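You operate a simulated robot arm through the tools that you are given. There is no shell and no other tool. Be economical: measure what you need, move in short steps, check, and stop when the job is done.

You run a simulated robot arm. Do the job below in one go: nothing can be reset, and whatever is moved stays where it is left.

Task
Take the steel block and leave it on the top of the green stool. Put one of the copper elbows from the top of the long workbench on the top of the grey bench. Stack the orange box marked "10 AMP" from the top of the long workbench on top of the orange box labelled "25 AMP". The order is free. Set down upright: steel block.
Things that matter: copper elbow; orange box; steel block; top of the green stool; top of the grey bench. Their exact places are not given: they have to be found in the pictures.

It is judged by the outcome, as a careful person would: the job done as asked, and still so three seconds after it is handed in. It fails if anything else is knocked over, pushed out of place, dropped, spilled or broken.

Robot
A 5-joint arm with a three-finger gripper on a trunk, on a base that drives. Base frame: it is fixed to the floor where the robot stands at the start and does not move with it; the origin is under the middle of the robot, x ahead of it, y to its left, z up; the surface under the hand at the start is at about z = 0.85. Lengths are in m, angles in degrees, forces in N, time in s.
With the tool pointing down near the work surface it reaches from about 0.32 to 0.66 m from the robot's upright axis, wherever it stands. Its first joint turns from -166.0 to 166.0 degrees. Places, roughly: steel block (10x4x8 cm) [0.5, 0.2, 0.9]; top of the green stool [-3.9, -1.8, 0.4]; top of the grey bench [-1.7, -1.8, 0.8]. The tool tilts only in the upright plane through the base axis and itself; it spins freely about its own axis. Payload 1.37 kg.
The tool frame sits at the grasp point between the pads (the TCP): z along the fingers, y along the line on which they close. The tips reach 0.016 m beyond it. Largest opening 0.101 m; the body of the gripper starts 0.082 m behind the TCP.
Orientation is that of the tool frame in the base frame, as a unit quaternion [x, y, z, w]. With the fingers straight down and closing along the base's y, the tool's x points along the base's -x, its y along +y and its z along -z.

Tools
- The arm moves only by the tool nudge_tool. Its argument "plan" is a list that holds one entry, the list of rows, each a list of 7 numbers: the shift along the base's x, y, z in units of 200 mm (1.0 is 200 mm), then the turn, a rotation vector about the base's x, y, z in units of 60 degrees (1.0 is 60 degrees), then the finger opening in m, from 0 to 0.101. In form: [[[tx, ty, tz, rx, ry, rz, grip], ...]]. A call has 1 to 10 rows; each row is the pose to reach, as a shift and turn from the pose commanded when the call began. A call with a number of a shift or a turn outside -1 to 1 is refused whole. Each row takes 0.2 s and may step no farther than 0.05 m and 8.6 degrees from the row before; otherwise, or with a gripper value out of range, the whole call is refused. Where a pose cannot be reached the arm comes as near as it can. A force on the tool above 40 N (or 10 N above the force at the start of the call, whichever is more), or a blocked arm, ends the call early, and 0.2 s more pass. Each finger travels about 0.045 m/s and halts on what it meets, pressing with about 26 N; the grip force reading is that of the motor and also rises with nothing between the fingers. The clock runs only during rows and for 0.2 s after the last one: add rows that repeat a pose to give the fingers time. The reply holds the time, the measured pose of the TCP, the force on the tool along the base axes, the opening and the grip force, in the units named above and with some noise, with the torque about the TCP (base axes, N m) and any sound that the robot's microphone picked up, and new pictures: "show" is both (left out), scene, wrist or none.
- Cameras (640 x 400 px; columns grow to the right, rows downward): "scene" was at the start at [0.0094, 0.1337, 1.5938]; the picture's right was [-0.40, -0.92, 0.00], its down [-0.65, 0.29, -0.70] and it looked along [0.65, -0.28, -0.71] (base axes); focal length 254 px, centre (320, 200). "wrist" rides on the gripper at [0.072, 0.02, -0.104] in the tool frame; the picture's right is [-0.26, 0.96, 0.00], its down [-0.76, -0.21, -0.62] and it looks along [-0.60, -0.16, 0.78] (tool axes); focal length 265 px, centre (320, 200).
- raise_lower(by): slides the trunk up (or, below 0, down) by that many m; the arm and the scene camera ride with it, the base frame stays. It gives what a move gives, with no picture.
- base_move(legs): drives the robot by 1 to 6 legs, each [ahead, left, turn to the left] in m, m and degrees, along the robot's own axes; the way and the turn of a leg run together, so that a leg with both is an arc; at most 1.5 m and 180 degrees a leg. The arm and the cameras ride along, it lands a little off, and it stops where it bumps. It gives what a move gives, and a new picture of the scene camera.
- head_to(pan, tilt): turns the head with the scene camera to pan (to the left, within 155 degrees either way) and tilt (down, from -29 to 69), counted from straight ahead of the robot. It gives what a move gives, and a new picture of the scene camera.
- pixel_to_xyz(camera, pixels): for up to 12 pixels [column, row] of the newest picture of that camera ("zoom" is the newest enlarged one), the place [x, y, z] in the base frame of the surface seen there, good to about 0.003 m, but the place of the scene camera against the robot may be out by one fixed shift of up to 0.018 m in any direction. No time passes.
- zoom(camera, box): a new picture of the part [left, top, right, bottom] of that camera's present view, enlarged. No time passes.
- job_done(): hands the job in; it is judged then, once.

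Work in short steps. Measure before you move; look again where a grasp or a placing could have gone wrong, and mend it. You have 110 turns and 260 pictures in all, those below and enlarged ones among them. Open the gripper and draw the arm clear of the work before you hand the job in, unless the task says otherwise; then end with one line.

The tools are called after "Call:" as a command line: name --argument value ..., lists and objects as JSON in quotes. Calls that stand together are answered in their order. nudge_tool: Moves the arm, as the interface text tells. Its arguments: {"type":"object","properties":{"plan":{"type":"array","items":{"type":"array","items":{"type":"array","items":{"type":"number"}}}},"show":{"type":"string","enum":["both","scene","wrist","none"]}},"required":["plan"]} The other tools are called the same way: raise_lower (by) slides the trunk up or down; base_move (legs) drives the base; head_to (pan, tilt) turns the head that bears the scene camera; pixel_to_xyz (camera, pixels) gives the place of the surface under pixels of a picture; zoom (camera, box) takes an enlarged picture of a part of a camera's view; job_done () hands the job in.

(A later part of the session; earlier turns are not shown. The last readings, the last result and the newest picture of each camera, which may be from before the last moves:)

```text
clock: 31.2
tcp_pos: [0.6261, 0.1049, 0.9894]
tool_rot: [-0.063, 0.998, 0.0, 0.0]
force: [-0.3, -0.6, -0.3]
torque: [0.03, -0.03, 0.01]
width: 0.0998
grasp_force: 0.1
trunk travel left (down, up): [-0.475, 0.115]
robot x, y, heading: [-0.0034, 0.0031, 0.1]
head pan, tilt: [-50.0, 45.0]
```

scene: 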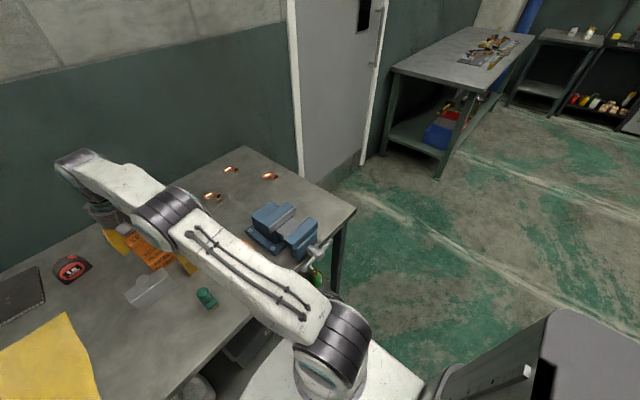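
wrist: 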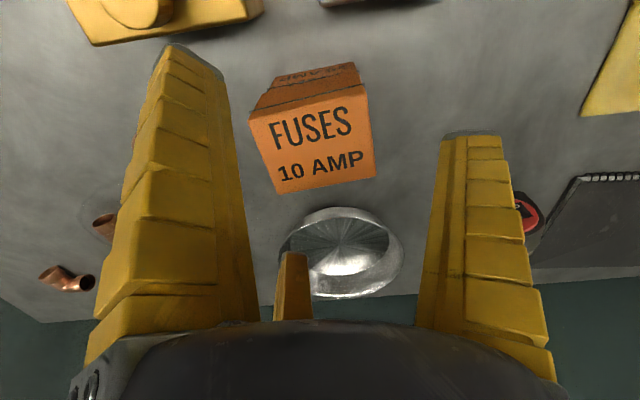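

Stack looks good. I rise and withdraw towards the first elbow at about (0.63,-0.06).

Call:
nudge_tool --plan '[[[-0.05, 0, 0.15, 0, 0, 0, 0.1], [-0.2, -0.1, 0.25, 0, 0, 0, 0.1], [-0.35, -0.25, 0.25, 0, 0, 0, 0.1], [-0.42, -0.45, 0.25, 0, 0, 0, 0.1], [-0.42, -0.65, 0.25, 0, 0, 0, 0.1], [-0.42, -0.8, 0.25, 0, 0, 0, 0.1]]]' --show "both"

Call:
zoom --camera "scene" --box '[100, 140, 300, 300]'

Call:
zoom --camera "wrist" --box '[230, 80, 450, 280]'

```text
clock: 32.6
tcp_pos: [0.5414, -0.0569, 1.0381]
tool_rot: [-0.062, 0.998, -0.001, 0.0]
force: [-0.3, 0.0, 0.6]
torque: [0.01, 0.01, 0.04]
width: 0.0999
grasp_force: 0.1
trunk travel left (down, up): [-0.475, 0.115]
robot x, y, heading: [-0.0011, 0.0, 0.2]
head pan, tilt: [-50.0, 45.0]
```

scene: 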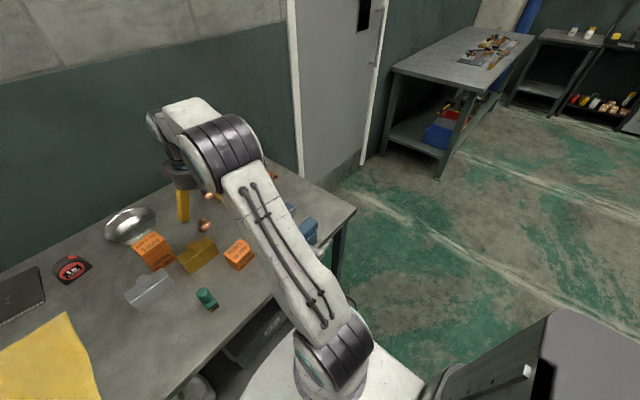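
wrist: 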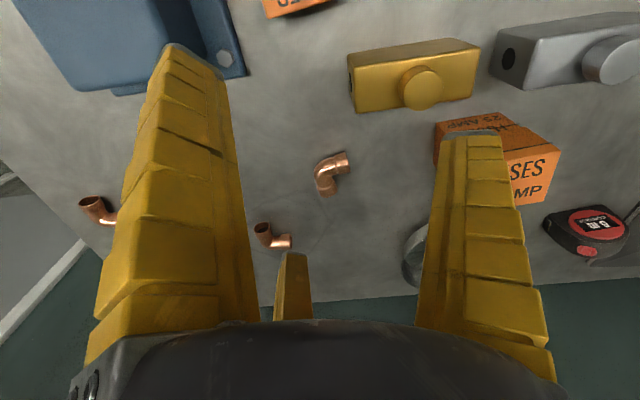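

```text
2.50 times, centred on (200, 220) of scene
```

zoom: 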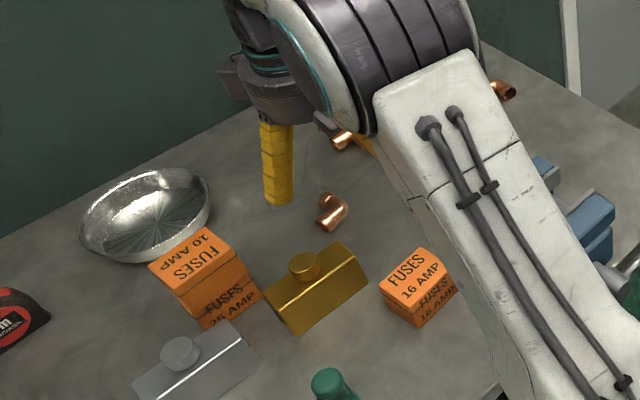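

```text
2.00 times, centred on (340, 180) of wrist
```

zoom: 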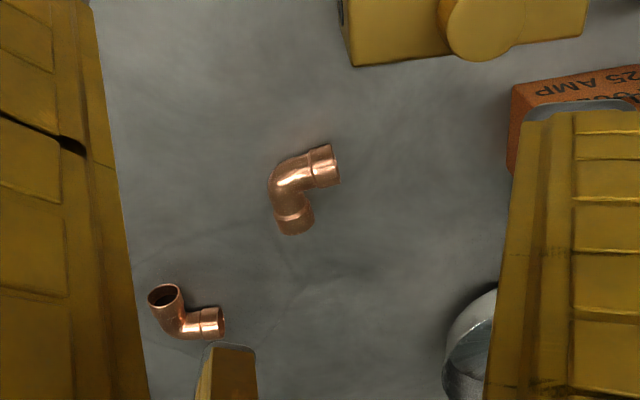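

The near elbow lies flat, legs toward +y and +x (zoom (305,180)). I measure it.

Call:
pixel_to_xyz --camera "zoom" --pixels '[[283, 178], [333, 165], [315, 165], [293, 218], [293, 200], [296, 180], [310, 195], [270, 190], [330, 148], [280, 232]]'

```text
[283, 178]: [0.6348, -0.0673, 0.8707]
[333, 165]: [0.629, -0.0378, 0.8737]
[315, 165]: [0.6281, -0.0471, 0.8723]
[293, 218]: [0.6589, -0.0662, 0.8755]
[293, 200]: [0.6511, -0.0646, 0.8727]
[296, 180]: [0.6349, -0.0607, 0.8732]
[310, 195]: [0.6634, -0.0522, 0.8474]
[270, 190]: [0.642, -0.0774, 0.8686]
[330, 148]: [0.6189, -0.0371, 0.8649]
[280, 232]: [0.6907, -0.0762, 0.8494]
```

Elbow: corner at (0.630,-0.067), legs along +y and +x. Best is thumb into the inner nook (45°), so I turn -52° and go to above (0.6365,-0.0605).

Call:
nudge_tool --plan '[[[0.08, 0, 0, 0, 0, -0.124, 0.1], [0.16, 0, -0.05, 0, 0, -0.248, 0.1], [0.24, 0, -0.15, 0, 0, -0.372, 0.1], [0.32, 0, -0.25, 0, 0, -0.496, 0.1], [0.4, -0.01, -0.35, 0, 0, -0.62, 0.1], [0.475, -0.018, -0.4, 0, 0, -0.744, 0.1], [0.475, -0.018, -0.45, 0, 0, -0.867, 0.1], [0.475, -0.018, -0.45, 0, 0, -0.867, 0.1]]]' --show "wrist"

Call:
zoom --camera "wrist" --box '[220, 80, 440, 280]'

```text
clock: 34.4
tcp_pos: [0.6353, -0.059, 0.9477]
tool_rot: [0.381, 0.925, 0.0, 0.0]
force: [-0.8, 0.7, 0.4]
torque: [0.01, 0.0, -0.01]
width: 0.1
grasp_force: 0.0
trunk travel left (down, up): [-0.475, 0.115]
robot x, y, heading: [0.0031, -0.0018, 0.0]
head pan, tilt: [-50.0, 45.0]
```

wrist: 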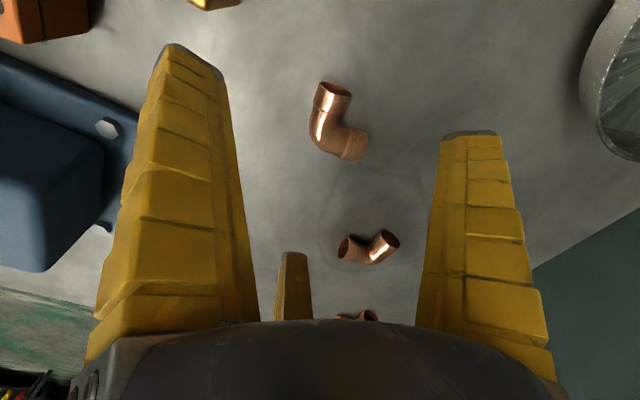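

```text
2.00 times, centred on (330, 180) of wrist
```

zoom: 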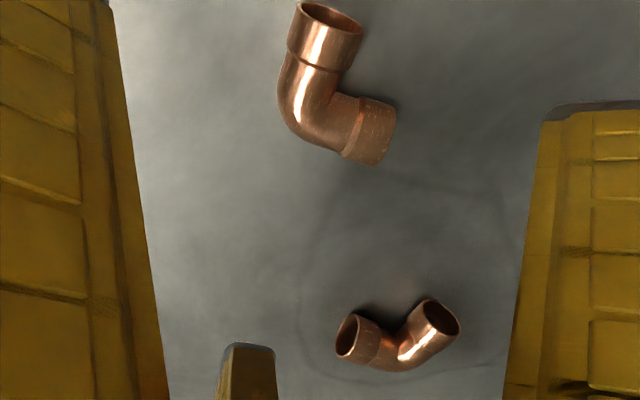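

I re-measure the elbow here.

Call:
pixel_to_xyz --camera "zoom" --pixels '[[330, 25], [300, 15], [355, 35], [318, 45], [305, 90], [315, 120], [350, 120], [375, 135], [345, 150], [285, 105], [385, 105], [345, 65]]'

```text
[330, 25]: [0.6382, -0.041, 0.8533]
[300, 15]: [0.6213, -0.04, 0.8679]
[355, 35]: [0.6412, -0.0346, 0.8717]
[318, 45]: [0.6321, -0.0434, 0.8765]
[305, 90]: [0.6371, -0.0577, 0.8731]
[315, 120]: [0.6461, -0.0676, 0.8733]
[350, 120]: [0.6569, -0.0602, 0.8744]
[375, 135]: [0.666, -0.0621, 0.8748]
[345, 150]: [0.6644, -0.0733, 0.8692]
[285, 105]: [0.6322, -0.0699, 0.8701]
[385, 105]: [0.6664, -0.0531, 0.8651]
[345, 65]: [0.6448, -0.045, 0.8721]
```

TCP is well centred for it. Descend to z≈0.872 and close.

Call:
nudge_tool --plan '[[[0.005, 0, -0.2, 0, 0, 0, 0.1], [0.005, 0, -0.375, 0, 0, 0, 0.1], [0.005, 0, -0.375, 0, 0, 0, 0.08], [0.005, 0, -0.375, 0, 0, 0, 0.06], [0.005, 0, -0.375, 0, 0, 0, 0.04], [0.005, 0, -0.375, 0, 0, 0, 0.02], [0.005, 0, -0.375, 0, 0, 0, 0.01], [0.005, 0, -0.375, 0, 0, 0, 0.01]]]' --show "wrist"

```text
clock: 36.2
tcp_pos: [0.6343, -0.0612, 0.8724]
tool_rot: [0.381, 0.925, 0.0, 0.001]
force: [-0.6, -1.9, 4.8]
torque: [0.01, 0.08, 0.03]
width: 0.0266
grasp_force: 25.7
trunk travel left (down, up): [-0.475, 0.115]
robot x, y, heading: [0.0003, 0.001, -0.3]
head pan, tilt: [-50.0, 45.0]
```

wrist: 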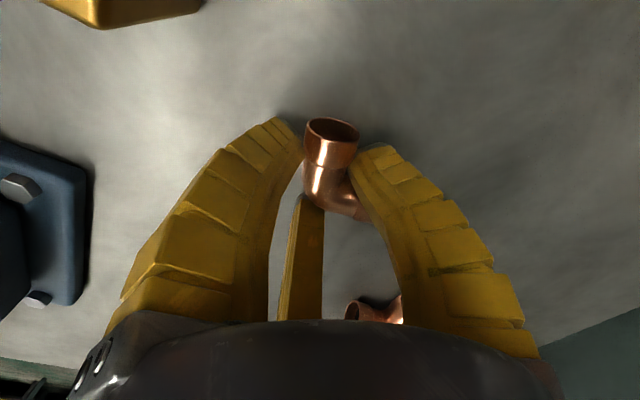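

Gripped in the nook (width 0.027, 26 N). Lift and check.

Call:
nudge_tool --plan '[[[0, 0, 0.1, 0, 0, 0, 0.01], [0, 0, 0.25, 0, 0, 0, 0.01], [-0.1, 0, 0.4, 0, 0, 0, 0.01], [-0.25, 0, 0.55, 0, 0, 0, 0.01], [-0.4, 0, 0.7, 0, 0, 0, 0.01], [-0.55, 0, 0.8, 0, 0, 0, 0.01]]]' --show "both"

Call:
zoom --camera "wrist" --box '[220, 80, 440, 280]'

```text
clock: 37.6
tcp_pos: [0.5248, -0.0591, 1.0356]
tool_rot: [0.381, 0.925, 0.0, 0.0]
force: [0.1, -0.6, 0.0]
torque: [0.02, -0.02, -0.01]
width: 0.0236
grasp_force: 25.9
trunk travel left (down, up): [-0.475, 0.115]
robot x, y, heading: [-0.0001, -0.0009, -0.2]
head pan, tilt: [-50.0, 45.0]
```

scene: 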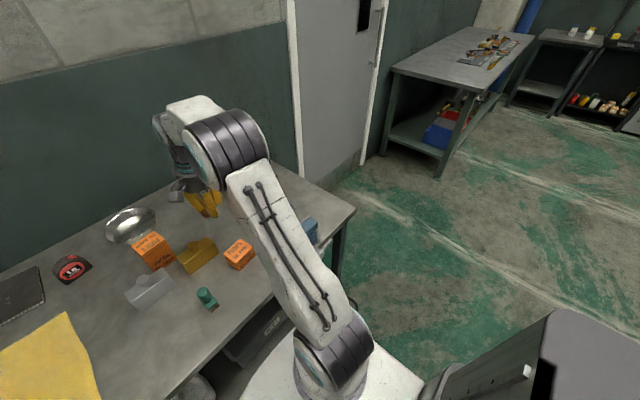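
wrist: 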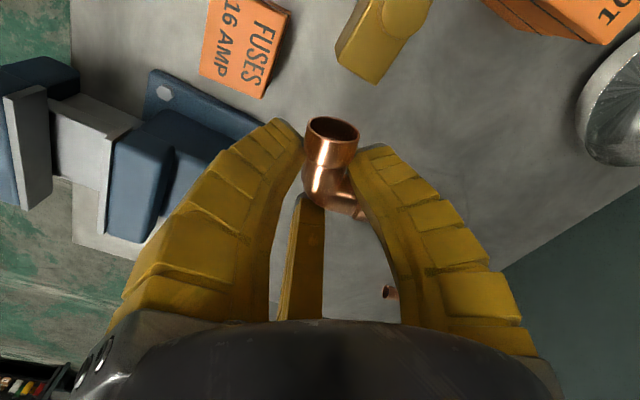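

```text
2.00 times, centred on (330, 180) of wrist
```

zoom: 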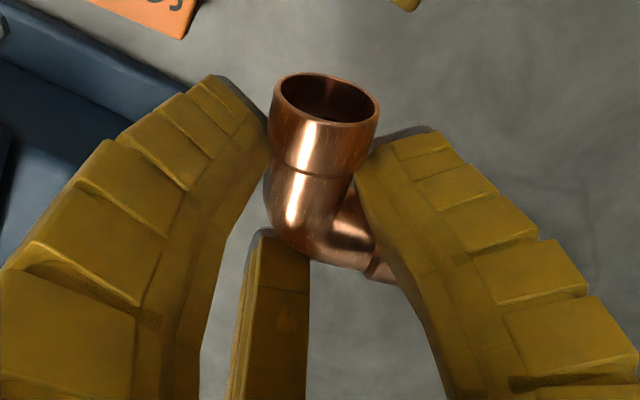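

Elbow held. I tuck the arm in a bit and look around to plan the drive.

Call:
nudge_tool --plan '[[[-0.2, 0.05, 0.1, 0, 0, 0, 0.01], [-0.4, 0.1, 0.2, 0, 0, 0, 0.01], [-0.55, 0.15, 0.3, 0, 0, 0, 0.01], [-0.7, 0.2, 0.4, 0, 0, 0, 0.01]]]' --show "none"

Call:
head_to --pan -130 --tilt 25

Call:
head_to --pan 150 --tilt 30

Call:
head_to --pan -85 --tilt 35

```text
clock: 38.6
tcp_pos: [0.3858, -0.0193, 1.1145]
tool_rot: [0.381, 0.924, 0.0, 0.0]
force: [-0.1, 0.0, 0.6]
torque: [-0.01, -0.02, 0.03]
width: 0.0234
grasp_force: 26.0
trunk travel left (down, up): [-0.475, 0.115]
robot x, y, heading: [-0.0007, -0.0013, -0.3]
head pan, tilt: [-50.0, 45.0]
```

```text
clock: 40.1
tcp_pos: [0.3868, -0.0203, 1.1139]
tool_rot: [0.382, 0.924, 0.0, 0.0]
force: [0.2, -0.4, -1.2]
torque: [0.01, 0.03, 0.0]
width: 0.0232
grasp_force: 25.9
trunk travel left (down, up): [-0.475, 0.115]
robot x, y, heading: [-0.0001, -0.0017, -0.2]
head pan, tilt: [-130.0, 25.0]
```

scene: 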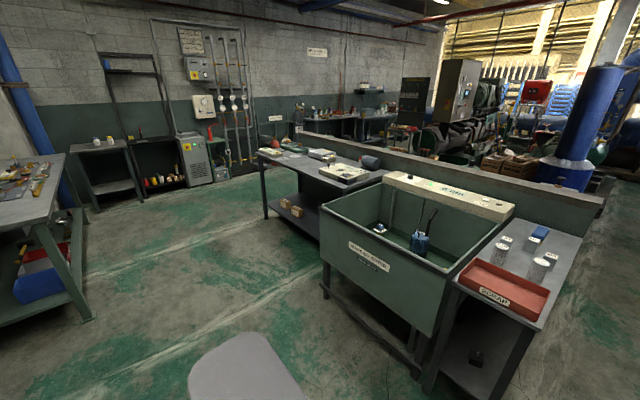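

```text
clock: 44.0
tcp_pos: [0.3872, -0.0201, 1.113]
tool_rot: [0.38, 0.925, 0.0, 0.0]
force: [1.1, 0.0, 0.1]
torque: [-0.02, -0.05, 0.02]
width: 0.0219
grasp_force: 26.0
trunk travel left (down, up): [-0.475, 0.115]
robot x, y, heading: [0.0, -0.0011, -0.4]
head pan, tilt: [150.0, 30.0]
```

scene: 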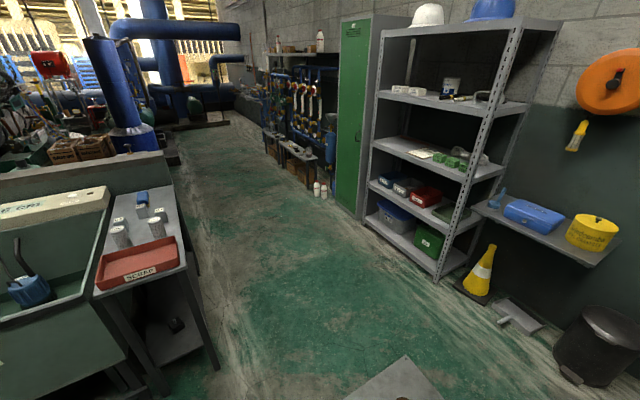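

```text
clock: 47.3
tcp_pos: [0.3874, -0.0209, 1.1137]
tool_rot: [0.382, 0.924, 0.0, 0.0]
force: [0.1, -0.4, 1.3]
torque: [0.03, -0.03, 0.02]
width: 0.0214
grasp_force: 26.3
trunk travel left (down, up): [-0.475, 0.115]
robot x, y, heading: [0.0004, -0.0007, 0.2]
head pan, tilt: [-85.0, 35.0]
```

scene: 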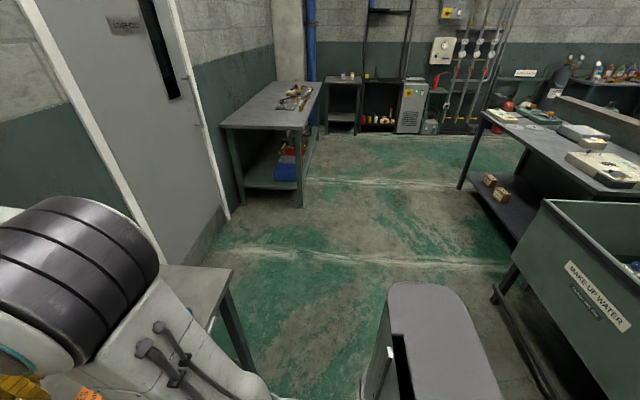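

A grey thing sits close behind-right of the robot (450,330). I measure it, the floor, and the benches.

Call:
pixel_to_xyz --camera "scene" --pixels '[[440, 300], [480, 380], [400, 370], [360, 240], [515, 135], [580, 180], [575, 132], [470, 185], [560, 270], [510, 330], [225, 268], [300, 200]]'

Call:
zoom --camera "wrist" --box '[220, 80, 440, 280]'

Call:
zoom --camera "scene" --box '[440, 50, 640, 240]'

```text
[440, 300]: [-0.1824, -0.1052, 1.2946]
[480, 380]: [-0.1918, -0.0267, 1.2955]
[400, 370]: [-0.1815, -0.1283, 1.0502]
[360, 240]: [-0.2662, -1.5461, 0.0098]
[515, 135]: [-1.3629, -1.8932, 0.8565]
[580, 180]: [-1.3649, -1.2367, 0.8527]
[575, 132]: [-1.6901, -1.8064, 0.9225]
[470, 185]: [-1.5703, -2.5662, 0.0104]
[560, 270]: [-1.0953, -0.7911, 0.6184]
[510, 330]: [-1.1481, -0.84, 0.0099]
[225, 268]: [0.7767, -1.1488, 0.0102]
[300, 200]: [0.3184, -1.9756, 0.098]
```

```text
2.00 times, centred on (330, 180) of wrist
```

zoom: 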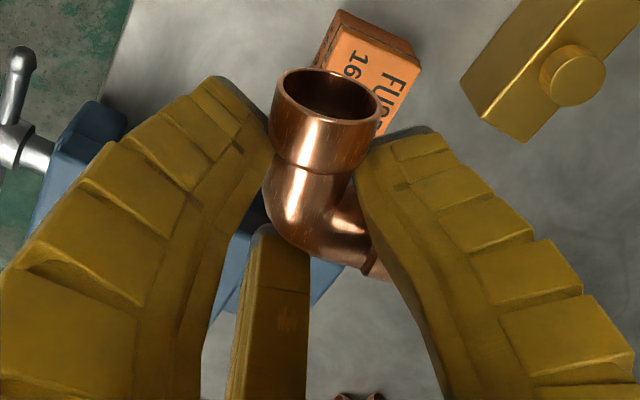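

```text
2.11 times, centred on (540, 145) of scene
```

zoom: 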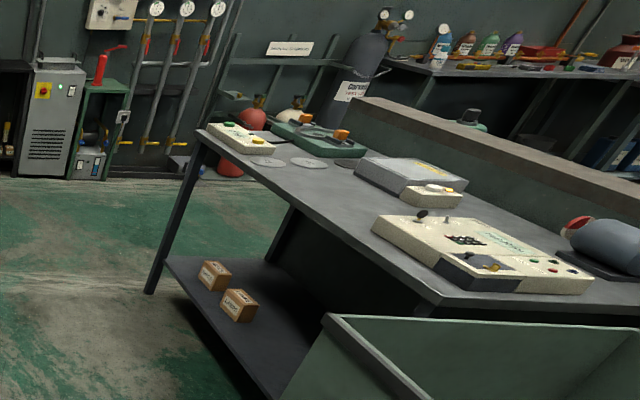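

The grey thing is the robot's own back. The grey bench front edge is x≈-1.36, y≈-1.2…-2.6; the free spot is near its front at y≈-1.9. I drive: back, right turn, along -y, right turn.

Call:
base_move --legs '[[-0.25, 0, 0], [0, 0, -90], [1.0, 0, 0], [0.95, -0.3, 0], [0, 0, -90]]'

Call:
head_to --pan -35 --tilt 40

Call:
zoom --camera "wrist" --box '[120, 50, 520, 300]'

```text
clock: 66.4
tcp_pos: [-0.9137, -1.9802, 1.114]
tool_rot: [0.937, -0.35, 0.0, 0.0]
force: [0.2, 0.0, -1.1]
torque: [-0.02, 0.0, 0.0]
width: 0.0185
grasp_force: 25.9
trunk travel left (down, up): [-0.475, 0.115]
robot x, y, heading: [-0.5276, -1.9743, -176.1]
head pan, tilt: [-85.0, 35.0]
```

scene: 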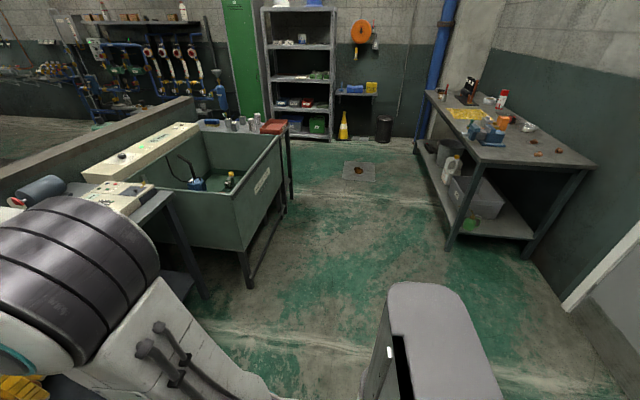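

```text
clock: 67.6
tcp_pos: [-0.912, -1.9821, 1.1142]
tool_rot: [0.937, -0.35, 0.0, 0.0]
force: [-0.1, 0.1, -0.6]
torque: [-0.01, 0.0, 0.0]
width: 0.0185
grasp_force: 26.5
trunk travel left (down, up): [-0.475, 0.115]
robot x, y, heading: [-0.5232, -1.9766, -176.3]
head pan, tilt: [-35.0, 40.0]
```

scene: 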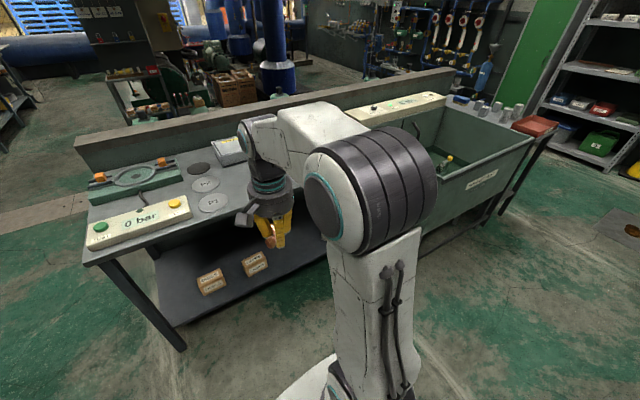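

```text
1.60 times, centred on (320, 175) of wrist
```

zoom: 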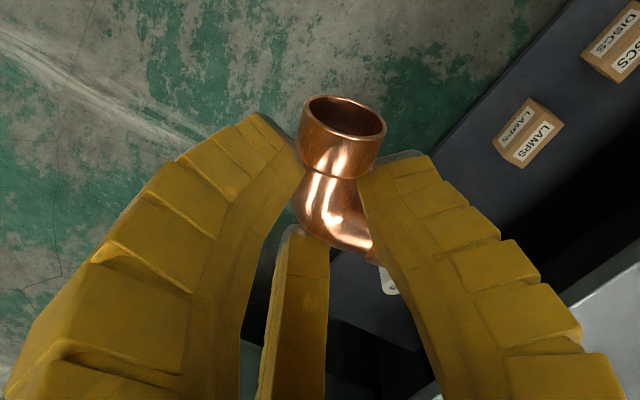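

I measure the bench top near (215,225) and its clutter.

Call:
pixel_to_xyz --camera "scene" --pixels '[[85, 265], [190, 222], [215, 218], [230, 215], [213, 203], [205, 185], [185, 210], [232, 190], [225, 230], [160, 245], [200, 168], [230, 160]]'

Call:
zoom --camera "scene" --box '[70, 130, 310, 280]'

```text
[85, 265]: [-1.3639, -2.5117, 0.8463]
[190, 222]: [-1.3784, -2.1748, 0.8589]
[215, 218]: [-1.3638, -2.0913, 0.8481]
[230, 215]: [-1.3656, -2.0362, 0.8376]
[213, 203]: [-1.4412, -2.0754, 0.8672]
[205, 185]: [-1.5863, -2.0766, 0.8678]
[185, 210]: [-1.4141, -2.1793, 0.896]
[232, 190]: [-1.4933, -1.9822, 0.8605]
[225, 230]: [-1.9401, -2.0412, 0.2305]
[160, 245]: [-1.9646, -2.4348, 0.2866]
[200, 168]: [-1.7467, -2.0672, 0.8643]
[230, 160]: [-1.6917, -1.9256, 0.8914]
```

```text
2.67 times, centred on (190, 205) of scene
```

zoom: 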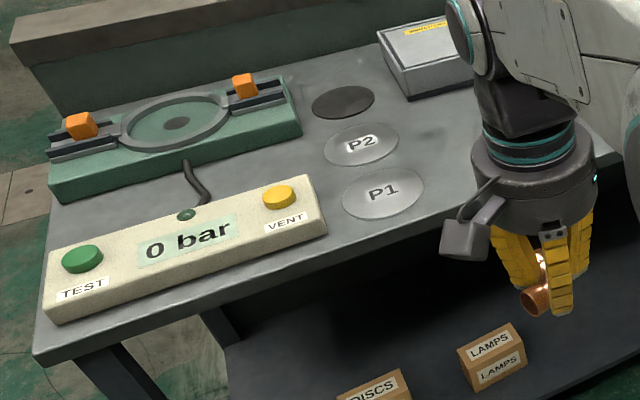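

Bare spot right of disc P1, around (-1.46,-1.93). I drive 0.35 ahead and correct the heading.

Call:
base_move --legs '[[0.35, -0.05, -3.8]]'

Call:
nudge_tool --plan '[[[-0.15, 0, 0, 0, 0, 0, 0.01], [-0.3, 0, 0, 0, 0, 0, 0.01], [-0.3, 0, 0, 0, 0, 0, 0.01]]]' --show "both"

```text
clock: 69.9
tcp_pos: [-1.2672, -1.9077, 1.1133]
tool_rot: [0.922, -0.387, 0.001, -0.001]
force: [-0.6, -0.2, -1.2]
torque: [0.0, -0.03, -0.01]
width: 0.0183
grasp_force: 25.6
trunk travel left (down, up): [-0.475, 0.115]
robot x, y, heading: [-0.8821, -1.9335, 179.2]
head pan, tilt: [-35.0, 40.0]
```

scene: 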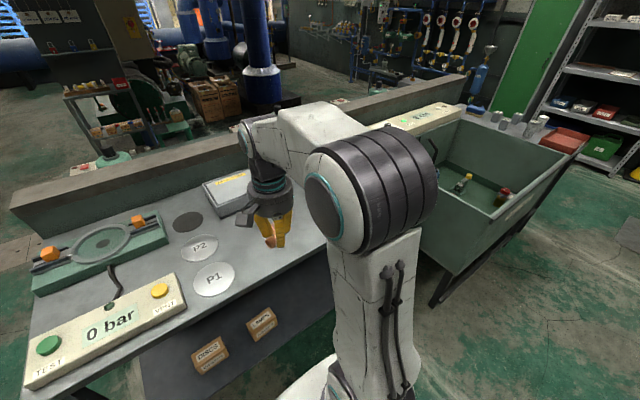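

```text
clock: 70.7
tcp_pos: [-1.3292, -1.9066, 1.1128]
tool_rot: [0.922, -0.387, 0.0, 0.0]
force: [-1.1, -0.8, -0.2]
torque: [0.03, -0.03, 0.03]
width: 0.0182
grasp_force: 25.6
trunk travel left (down, up): [-0.475, 0.115]
robot x, y, heading: [-0.8812, -1.9349, 179.0]
head pan, tilt: [-35.0, 40.0]
```

scene: 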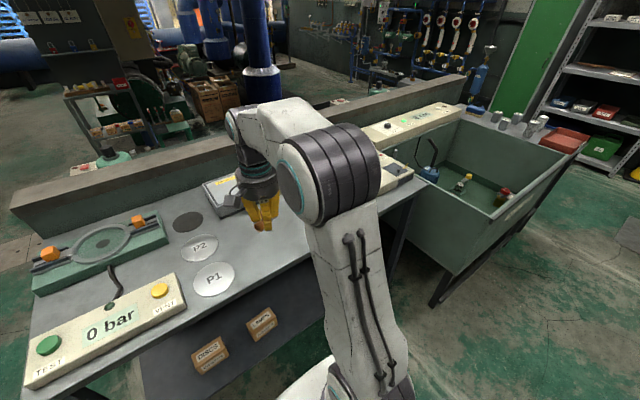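
wrist: 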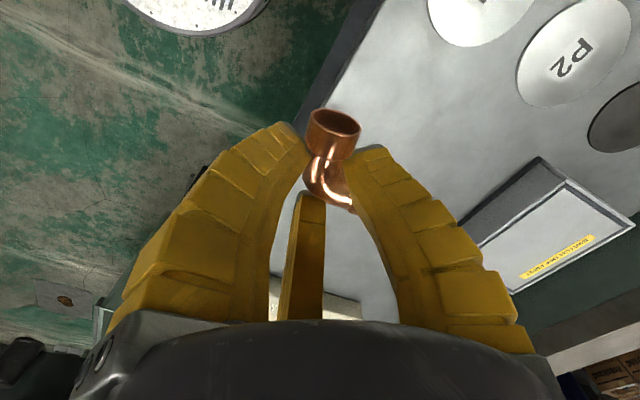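

I measure the bare surface and its neighbours in the wrist view.

Call:
pixel_to_xyz --camera "wrist" --pixels '[[400, 100], [430, 130], [480, 230], [538, 165], [435, 30], [520, 90], [360, 60], [370, 270], [340, 135], [340, 300]]'

Call:
pixel_to_xyz --camera "scene" --pixels '[[268, 265], [245, 260], [235, 205], [310, 230], [325, 245], [230, 280]]'

```text
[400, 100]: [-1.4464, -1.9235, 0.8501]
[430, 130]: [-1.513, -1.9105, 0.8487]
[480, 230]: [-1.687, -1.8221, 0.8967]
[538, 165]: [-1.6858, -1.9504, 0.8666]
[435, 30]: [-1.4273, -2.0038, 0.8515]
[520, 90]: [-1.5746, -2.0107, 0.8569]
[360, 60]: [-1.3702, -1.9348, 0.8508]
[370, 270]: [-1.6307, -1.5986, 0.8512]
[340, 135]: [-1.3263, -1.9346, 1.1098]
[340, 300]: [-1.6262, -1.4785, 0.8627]
```

```text
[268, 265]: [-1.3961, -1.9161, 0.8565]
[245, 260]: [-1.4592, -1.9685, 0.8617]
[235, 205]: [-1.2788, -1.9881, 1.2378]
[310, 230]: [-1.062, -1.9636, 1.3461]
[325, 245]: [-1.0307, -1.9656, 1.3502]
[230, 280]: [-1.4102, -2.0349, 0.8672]
```

Target (-1.47,-1.86), surface z=0.850. I move over and down to z≈0.912.

Call:
nudge_tool --plan '[[[-0.2, 0.08, 0, 0, 0, 0, 0.01], [-0.4, 0.16, -0.05, 0, 0, 0, 0.01], [-0.58, 0.23, -0.15, 0, 0, 0, 0.01], [-0.7, 0.23, -0.3, 0, 0, 0, 0.01], [-0.7, 0.23, -0.5, 0, 0, 0, 0.01], [-0.7, 0.23, -0.7, 0, 0, 0, 0.01], [-0.7, 0.23, -0.9, 0, 0, 0, 0.01], [-0.7, 0.23, -1.0, 0, 0, 0, 0.01], [-0.7, 0.23, -1.0, 0, 0, 0, 0.01]]]' --show "both"

Call:
zoom --camera "scene" --box '[180, 170, 360, 300]'

```text
clock: 72.7
tcp_pos: [-1.4678, -1.8619, 0.9115]
tool_rot: [0.922, -0.388, 0.0, 0.0]
force: [-0.1, 1.0, -0.5]
torque: [0.0, 0.03, 0.04]
width: 0.0174
grasp_force: 26.2
trunk travel left (down, up): [-0.475, 0.115]
robot x, y, heading: [-0.8831, -1.9309, 179.3]
head pan, tilt: [-35.0, 40.0]
```

scene: 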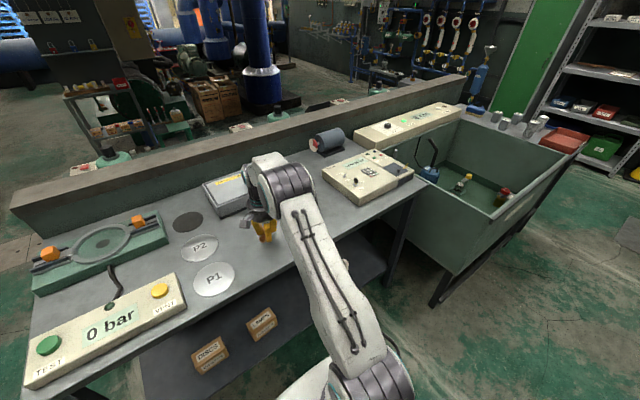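
wrist: 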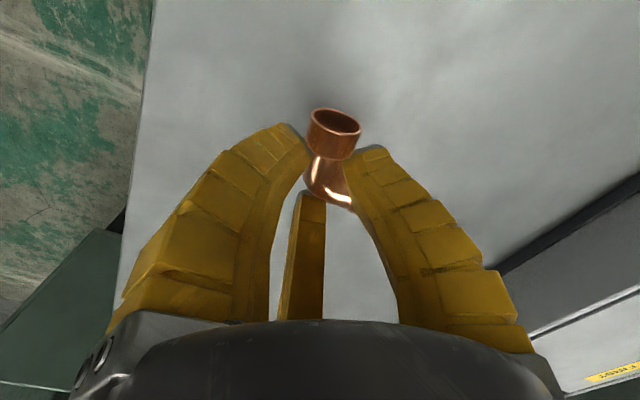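

```text
3.08 times, centred on (270, 235) of scene
```

zoom: 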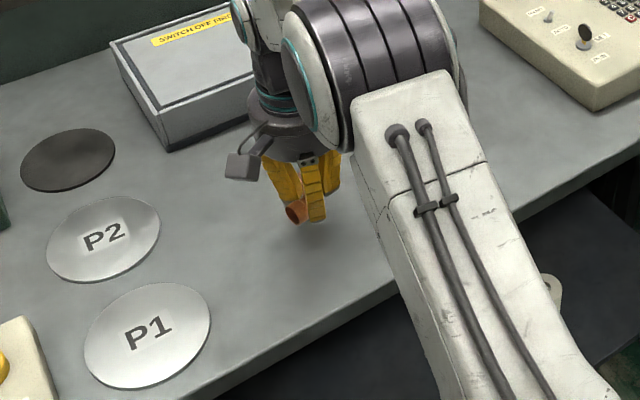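

Above bare surface. Lower to z≈0.877 in small steps, watching the force.

Call:
nudge_tool --plan '[[[0, 0, -0.07, 0, 0, 0, 0.01], [0, 0, -0.13, 0, 0, 0, 0.01], [0, 0, -0.17, 0, 0, 0, 0.01], [0, 0, -0.17, 0, 0, 0, 0.01]]]' --show "wrist"

```text
clock: 73.7
tcp_pos: [-1.4685, -1.8631, 0.8791]
tool_rot: [0.922, -0.388, 0.0, 0.0]
force: [-0.2, -0.3, -0.3]
torque: [-0.01, -0.01, 0.0]
width: 0.0166
grasp_force: 25.5
trunk travel left (down, up): [-0.475, 0.115]
robot x, y, heading: [-0.8831, -1.9318, 179.0]
head pan, tilt: [-35.0, 40.0]
```

wrist: 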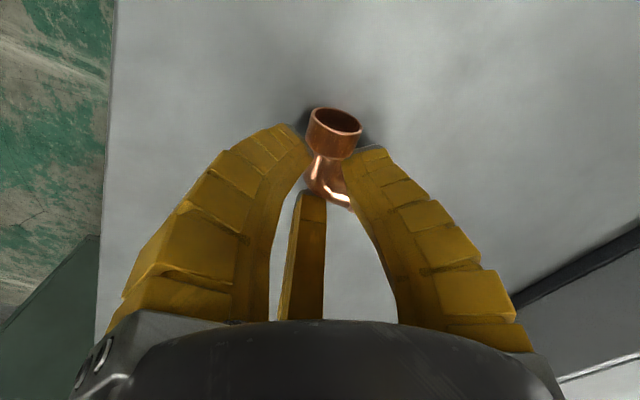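

Call:
nudge_tool --plan '[[[0, 0, -0.015, 0, 0, 0, 0.01], [0, 0, -0.03, 0, 0, 0, 0.01], [0, 0, -0.045, 0, 0, 0, 0.01], [0, 0, -0.045, 0, 0, 0, 0.01]]]' --show "none"

```text
clock: 74.5
tcp_pos: [-1.4719, -1.8612, 0.8826]
tool_rot: [0.921, -0.389, -0.012, 0.004]
force: [2.8, 1.0, 26.6]
torque: [-0.17, 0.1, 0.0]
width: 0.0064
grasp_force: 25.8
trunk travel left (down, up): [-0.475, 0.115]
robot x, y, heading: [-0.8831, -1.933, 179.3]
head pan, tilt: [-35.0, 40.0]
stopped in row 4: the force on the tool passed its limit at 42 N (the readings are from after the stop); the commanded pose is now the measured one
```

Force limit hit and the grip slipped to 0.006. I ease up 1 mm-scale and look.

Call:
nudge_tool --plan '[[[0, 0, 0.01, 0, 0, 0, 0.01]]]' --show "both"

Call:
zoom --camera "scene" --box '[210, 190, 330, 280]'

Call:
zoom --camera "wrist" --box '[220, 80, 440, 280]'

```text
clock: 74.9
tcp_pos: [-1.4719, -1.861, 0.8802]
tool_rot: [0.922, -0.388, -0.009, 0.002]
force: [-2.5, 3.1, 22.3]
torque: [-0.04, 0.07, -0.04]
width: 0.0098
grasp_force: 18.4
trunk travel left (down, up): [-0.475, 0.115]
robot x, y, heading: [-0.8784, -1.931, 179.2]
head pan, tilt: [-35.0, 40.0]
```

scene: 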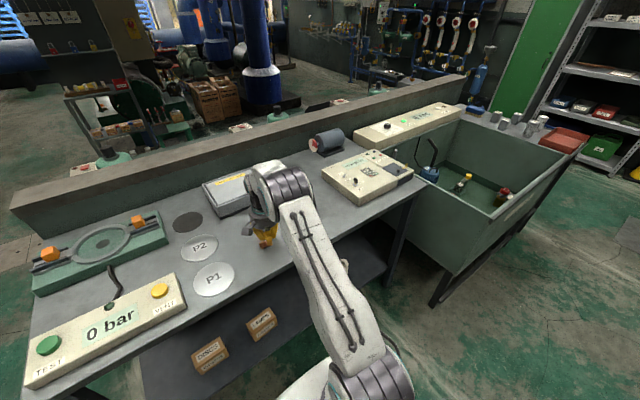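
wrist: 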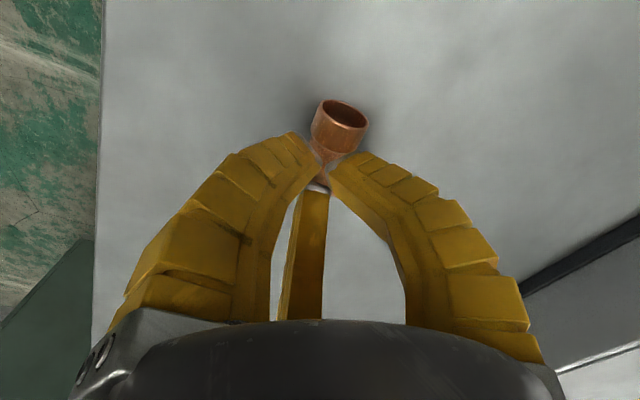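

```text
4.44 times, centred on (270, 235) of scene
```

zoom: 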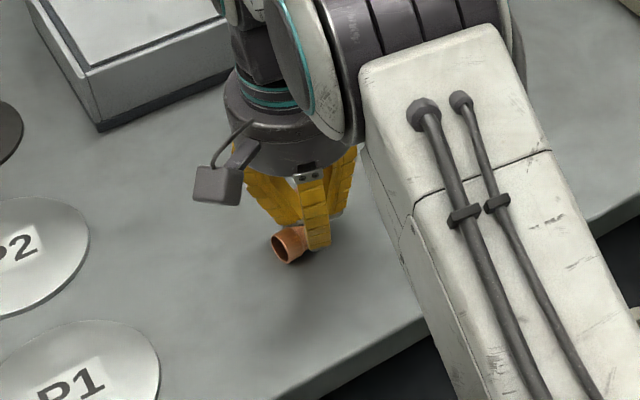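

```text
2.00 times, centred on (330, 180) of wrist
```

zoom: 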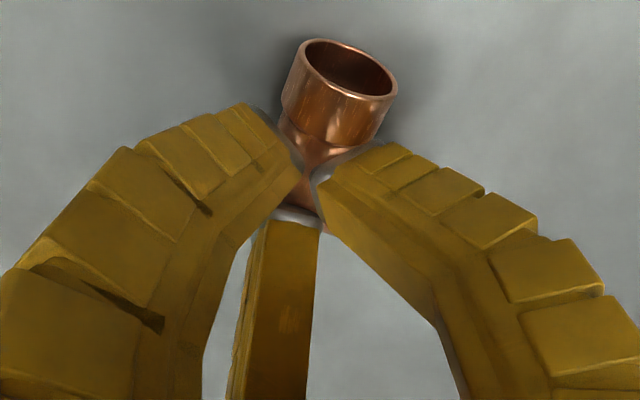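

The elbow is on the surface with the tips resting above it. I ease up and open slowly.

Call:
nudge_tool --plan '[[[0, 0, 0.005, 0, 0, 0, 0.02], [0, 0, 0.01, 0, 0, 0, 0.03], [0, 0, 0.015, 0, 0, 0, 0.045], [0, 0, 0.02, 0, 0, 0, 0.06], [0, 0, 0.04, 0, 0, 0, 0.08], [0, 0, 0.1, 0, 0, 0, 0.1], [0, 0, 0.3, 0, 0, 0, 0.1], [0, 0, 0.5, 0, 0, 0, 0.1]]]' --show "both"

Call:
zoom --camera "wrist" --box '[220, 80, 440, 280]'

```text
clock: 76.7
tcp_pos: [-1.4696, -1.8623, 0.98]
tool_rot: [0.922, -0.388, -0.006, 0.002]
force: [0.3, -0.6, -0.2]
torque: [0.0, 0.01, 0.03]
width: 0.0999
grasp_force: 0.1
trunk travel left (down, up): [-0.475, 0.115]
robot x, y, heading: [-0.8809, -1.9323, 179.1]
head pan, tilt: [-35.0, 40.0]
```

scene: 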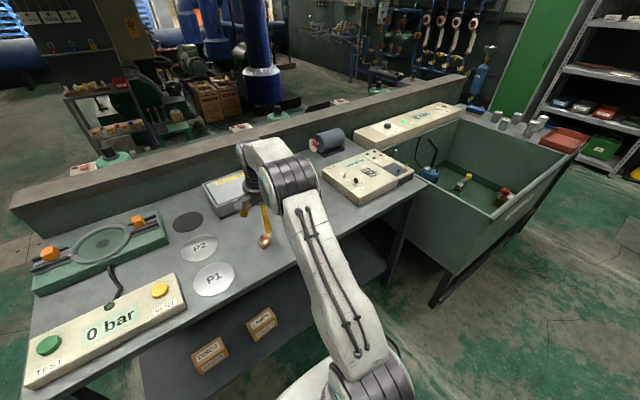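
wrist: 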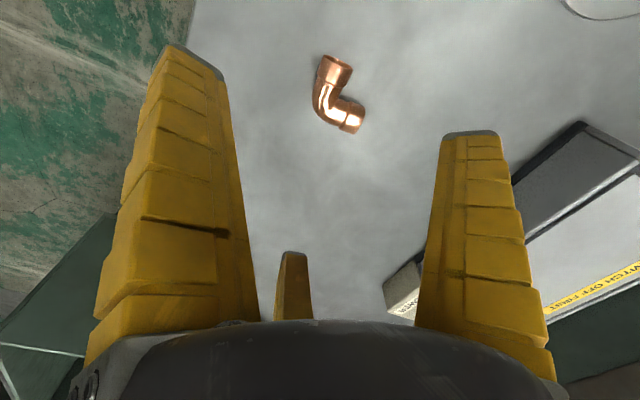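

```text
2.00 times, centred on (330, 180) of wrist
```

zoom: 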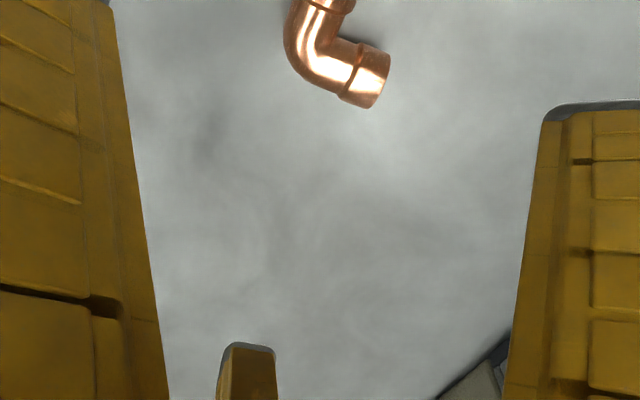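

Elbow lies flat on the grey bench. I tuck the arm and drive back: reverse, right turn, along +y, right turn.

Call:
nudge_tool --plan '[[[0.1, 0, 0.2, 0, 0, 0, 0.1], [0.3, 0, 0.35, 0, 0, 0, 0.1], [0.5, 0, 0.5, 0, 0, 0, 0.1], [0.7, 0, 0.6, 0, 0, 0, 0.1], [0.9, -0.1, 0.65, 0, 0, 0, 0.1]]]' --show "none"

Call:
base_move --legs '[[-0.36, 0, 0], [0, 0, -90], [1.0, 0, 0], [1.03, -0.28, 0], [0, 0, -90]]'

Call:
head_to --pan 25 --tilt 42

```text
clock: 77.9
tcp_pos: [-1.2935, -1.8821, 1.1069]
tool_rot: [0.922, -0.388, -0.005, 0.002]
force: [0.0, 0.4, 0.0]
torque: [0.01, 0.03, 0.01]
width: 0.0998
grasp_force: 0.1
trunk travel left (down, up): [-0.475, 0.115]
robot x, y, heading: [-0.8818, -1.9327, 179.2]
head pan, tilt: [-35.0, 40.0]
```

```text
clock: 97.6
tcp_pos: [0.1964, 0.0281, 1.1081]
tool_rot: [0.374, 0.927, 0.002, 0.004]
force: [0.0, 0.0, -0.4]
torque: [-0.02, -0.03, 0.03]
width: 0.1
grasp_force: 0.1
trunk travel left (down, up): [-0.475, 0.115]
robot x, y, heading: [-0.2215, 0.0675, 0.8]
head pan, tilt: [-35.0, 40.0]
```

scene: 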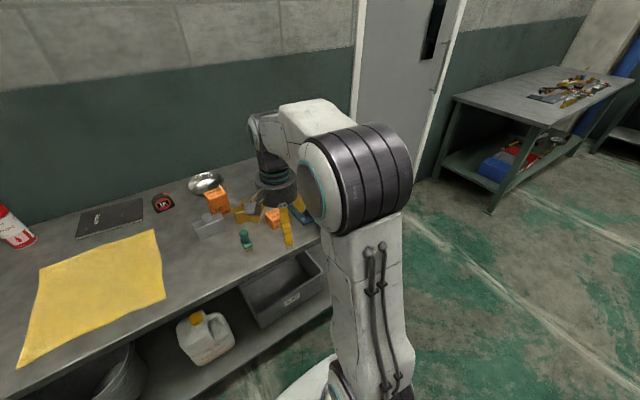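

```text
clock: 98.9
tcp_pos: [0.1981, 0.0282, 1.107]
tool_rot: [0.374, 0.928, 0.002, 0.005]
force: [0.0, -0.7, 1.3]
torque: [0.01, 0.02, -0.04]
width: 0.0999
grasp_force: 0.1
trunk travel left (down, up): [-0.475, 0.115]
robot x, y, heading: [-0.2169, 0.0661, 0.8]
head pan, tilt: [25.0, 42.0]
```

scene: 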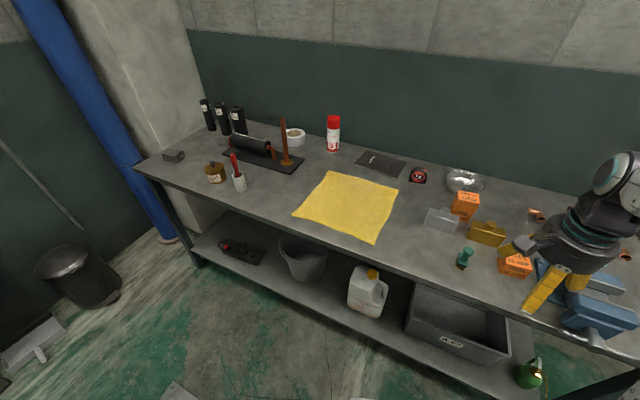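

Stack still stands. I move 0.2 ahead and 0.09 left to face the steel block.

Call:
base_move --legs '[[0.2, 0.09, -0.8]]'

Call:
nudge_tool --plan '[[[0, 0.1, 0, 0, 0, 0.14, 0.1], [0, 0.15, 0, 0, 0, 0.28, 0.1], [0, 0.15, 0, 0, 0, 0.42, 0.1], [0, 0.15, 0, 0, 0, 0.56, 0.1], [0, 0.15, 0, 0, 0, 0.7, 0.1]]]' --show "both"

```text
clock: 100.6
tcp_pos: [0.3966, 0.1106, 1.1072]
tool_rot: [0.383, 0.924, 0.0, 0.005]
force: [-0.1, 0.3, 0.0]
torque: [-0.01, 0.02, 0.02]
width: 0.0999
grasp_force: 0.1
trunk travel left (down, up): [-0.475, 0.115]
robot x, y, heading: [-0.0209, 0.1557, -0.1]
head pan, tilt: [25.0, 42.0]
```

scene: 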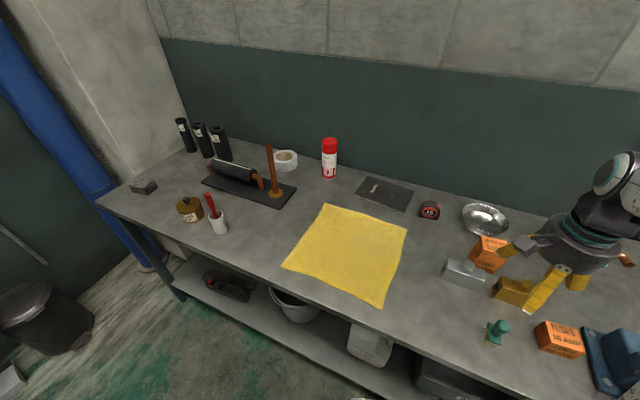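

```text
clock: 101.8
tcp_pos: [0.3964, 0.1403, 1.1088]
tool_rot: [0.025, 1.0, 0.0, 0.004]
force: [-0.9, -0.2, 0.0]
torque: [-0.03, -0.02, -0.03]
width: 0.1
grasp_force: 0.1
trunk travel left (down, up): [-0.475, 0.115]
robot x, y, heading: [-0.0191, 0.1522, -0.0]
head pan, tilt: [25.0, 42.0]
```

scene: 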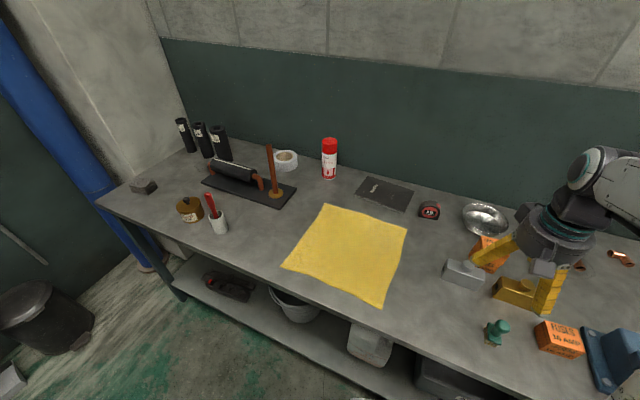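
wrist: 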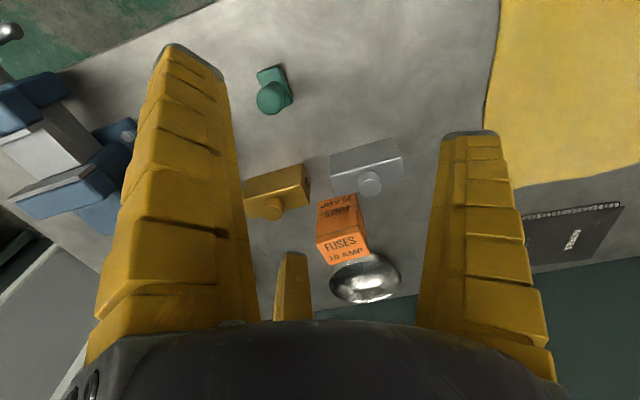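

Steel block is at wrist (367,165) with its round knob on top. A centric three-prong grip on the knob keeps clear of the stack; I zoom and measure.

Call:
zoom --camera "wrist" --box '[300, 100, 440, 240]'

Call:
pixel_to_xyz --camera "wrist" --pixels '[[370, 184], [362, 184], [378, 183], [370, 176], [370, 191], [332, 158], [402, 143], [335, 170], [400, 160], [365, 150], [340, 255], [320, 225]]'

```text
2.86 times, centred on (370, 170) of wrist
```

zoom: 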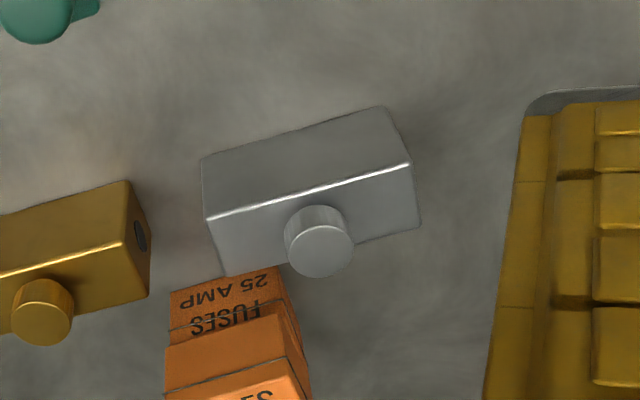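

```text
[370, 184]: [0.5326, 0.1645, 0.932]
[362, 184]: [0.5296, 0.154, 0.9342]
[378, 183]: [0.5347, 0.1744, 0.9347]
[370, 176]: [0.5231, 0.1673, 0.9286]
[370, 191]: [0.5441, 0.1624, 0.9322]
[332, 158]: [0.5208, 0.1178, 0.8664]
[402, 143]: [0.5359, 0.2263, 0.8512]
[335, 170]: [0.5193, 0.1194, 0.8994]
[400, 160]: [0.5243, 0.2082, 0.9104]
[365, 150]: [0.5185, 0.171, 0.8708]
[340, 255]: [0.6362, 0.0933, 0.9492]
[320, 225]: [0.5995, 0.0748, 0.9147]
```

Knob centre ≈(0.5335,0.164), Ø≈0.03, z 0.91–0.933. To keep prongs away from the stack (at -24…-60°) I turn +60° and move over the knob at z≈0.99, pre-closing to 0.065.

Call:
nudge_tool --plan '[[[0.08, 0.02, 0, 0, 0, 0.125, 0.1], [0.16, 0.04, 0, 0, 0, 0.25, 0.1], [0.24, 0.06, -0.1, 0, 0, 0.375, 0.09], [0.34, 0.08, -0.2, 0, 0, 0.5, 0.08], [0.44, 0.1, -0.3, 0, 0, 0.625, 0.07], [0.54, 0.118, -0.4, 0, 0, 0.75, 0.065], [0.64, 0.118, -0.5, 0, 0, 0.875, 0.065], [0.685, 0.118, -0.59, 0, 0, 1.0, 0.065], [0.685, 0.118, -0.59, 0, 0, 1.0, 0.065]]]' --show "wrist"

Call:
zoom --camera "wrist" --box '[180, 60, 480, 290]'

```text
clock: 103.8
tcp_pos: [0.5314, 0.1648, 0.989]
tool_rot: [-0.478, 0.879, 0.0, 0.001]
force: [0.7, 0.0, 0.7]
torque: [-0.03, 0.0, -0.04]
width: 0.0682
grasp_force: 2.6
trunk travel left (down, up): [-0.475, 0.115]
robot x, y, heading: [-0.0199, 0.1553, -0.2]
head pan, tilt: [25.0, 42.0]
```

wrist: 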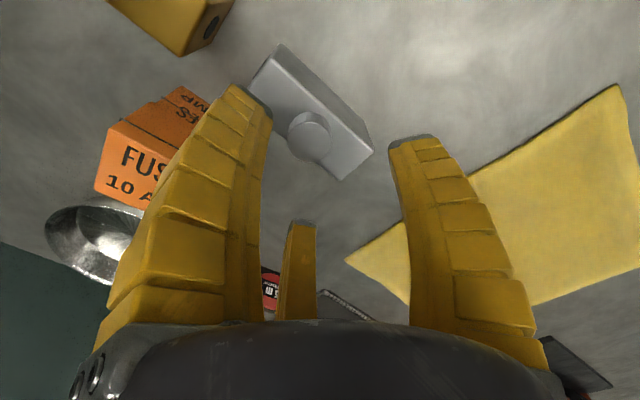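

```text
1.74 times, centred on (330, 175) of wrist
```

zoom: 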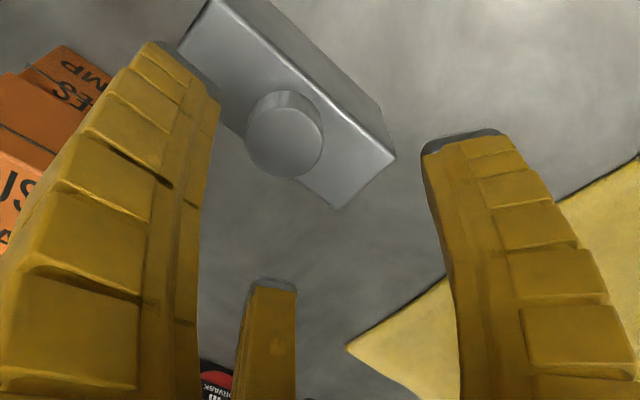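

Measure the knob accurately here.

Call:
pixel_to_xyz --camera "zoom" --pixels '[[285, 143], [252, 143], [319, 143], [285, 110], [285, 172], [360, 175], [300, 60], [335, 165], [215, 40], [165, 60], [440, 150], [272, 290]]'

```text
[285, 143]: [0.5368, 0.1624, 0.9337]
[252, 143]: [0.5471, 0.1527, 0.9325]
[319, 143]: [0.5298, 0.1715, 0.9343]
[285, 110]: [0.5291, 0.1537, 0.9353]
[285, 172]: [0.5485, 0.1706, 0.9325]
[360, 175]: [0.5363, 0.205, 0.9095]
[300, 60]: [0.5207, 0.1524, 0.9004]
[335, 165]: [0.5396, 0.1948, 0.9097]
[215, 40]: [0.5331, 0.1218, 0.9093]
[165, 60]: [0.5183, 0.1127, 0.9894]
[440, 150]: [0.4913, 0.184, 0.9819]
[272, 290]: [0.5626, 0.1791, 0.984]
```

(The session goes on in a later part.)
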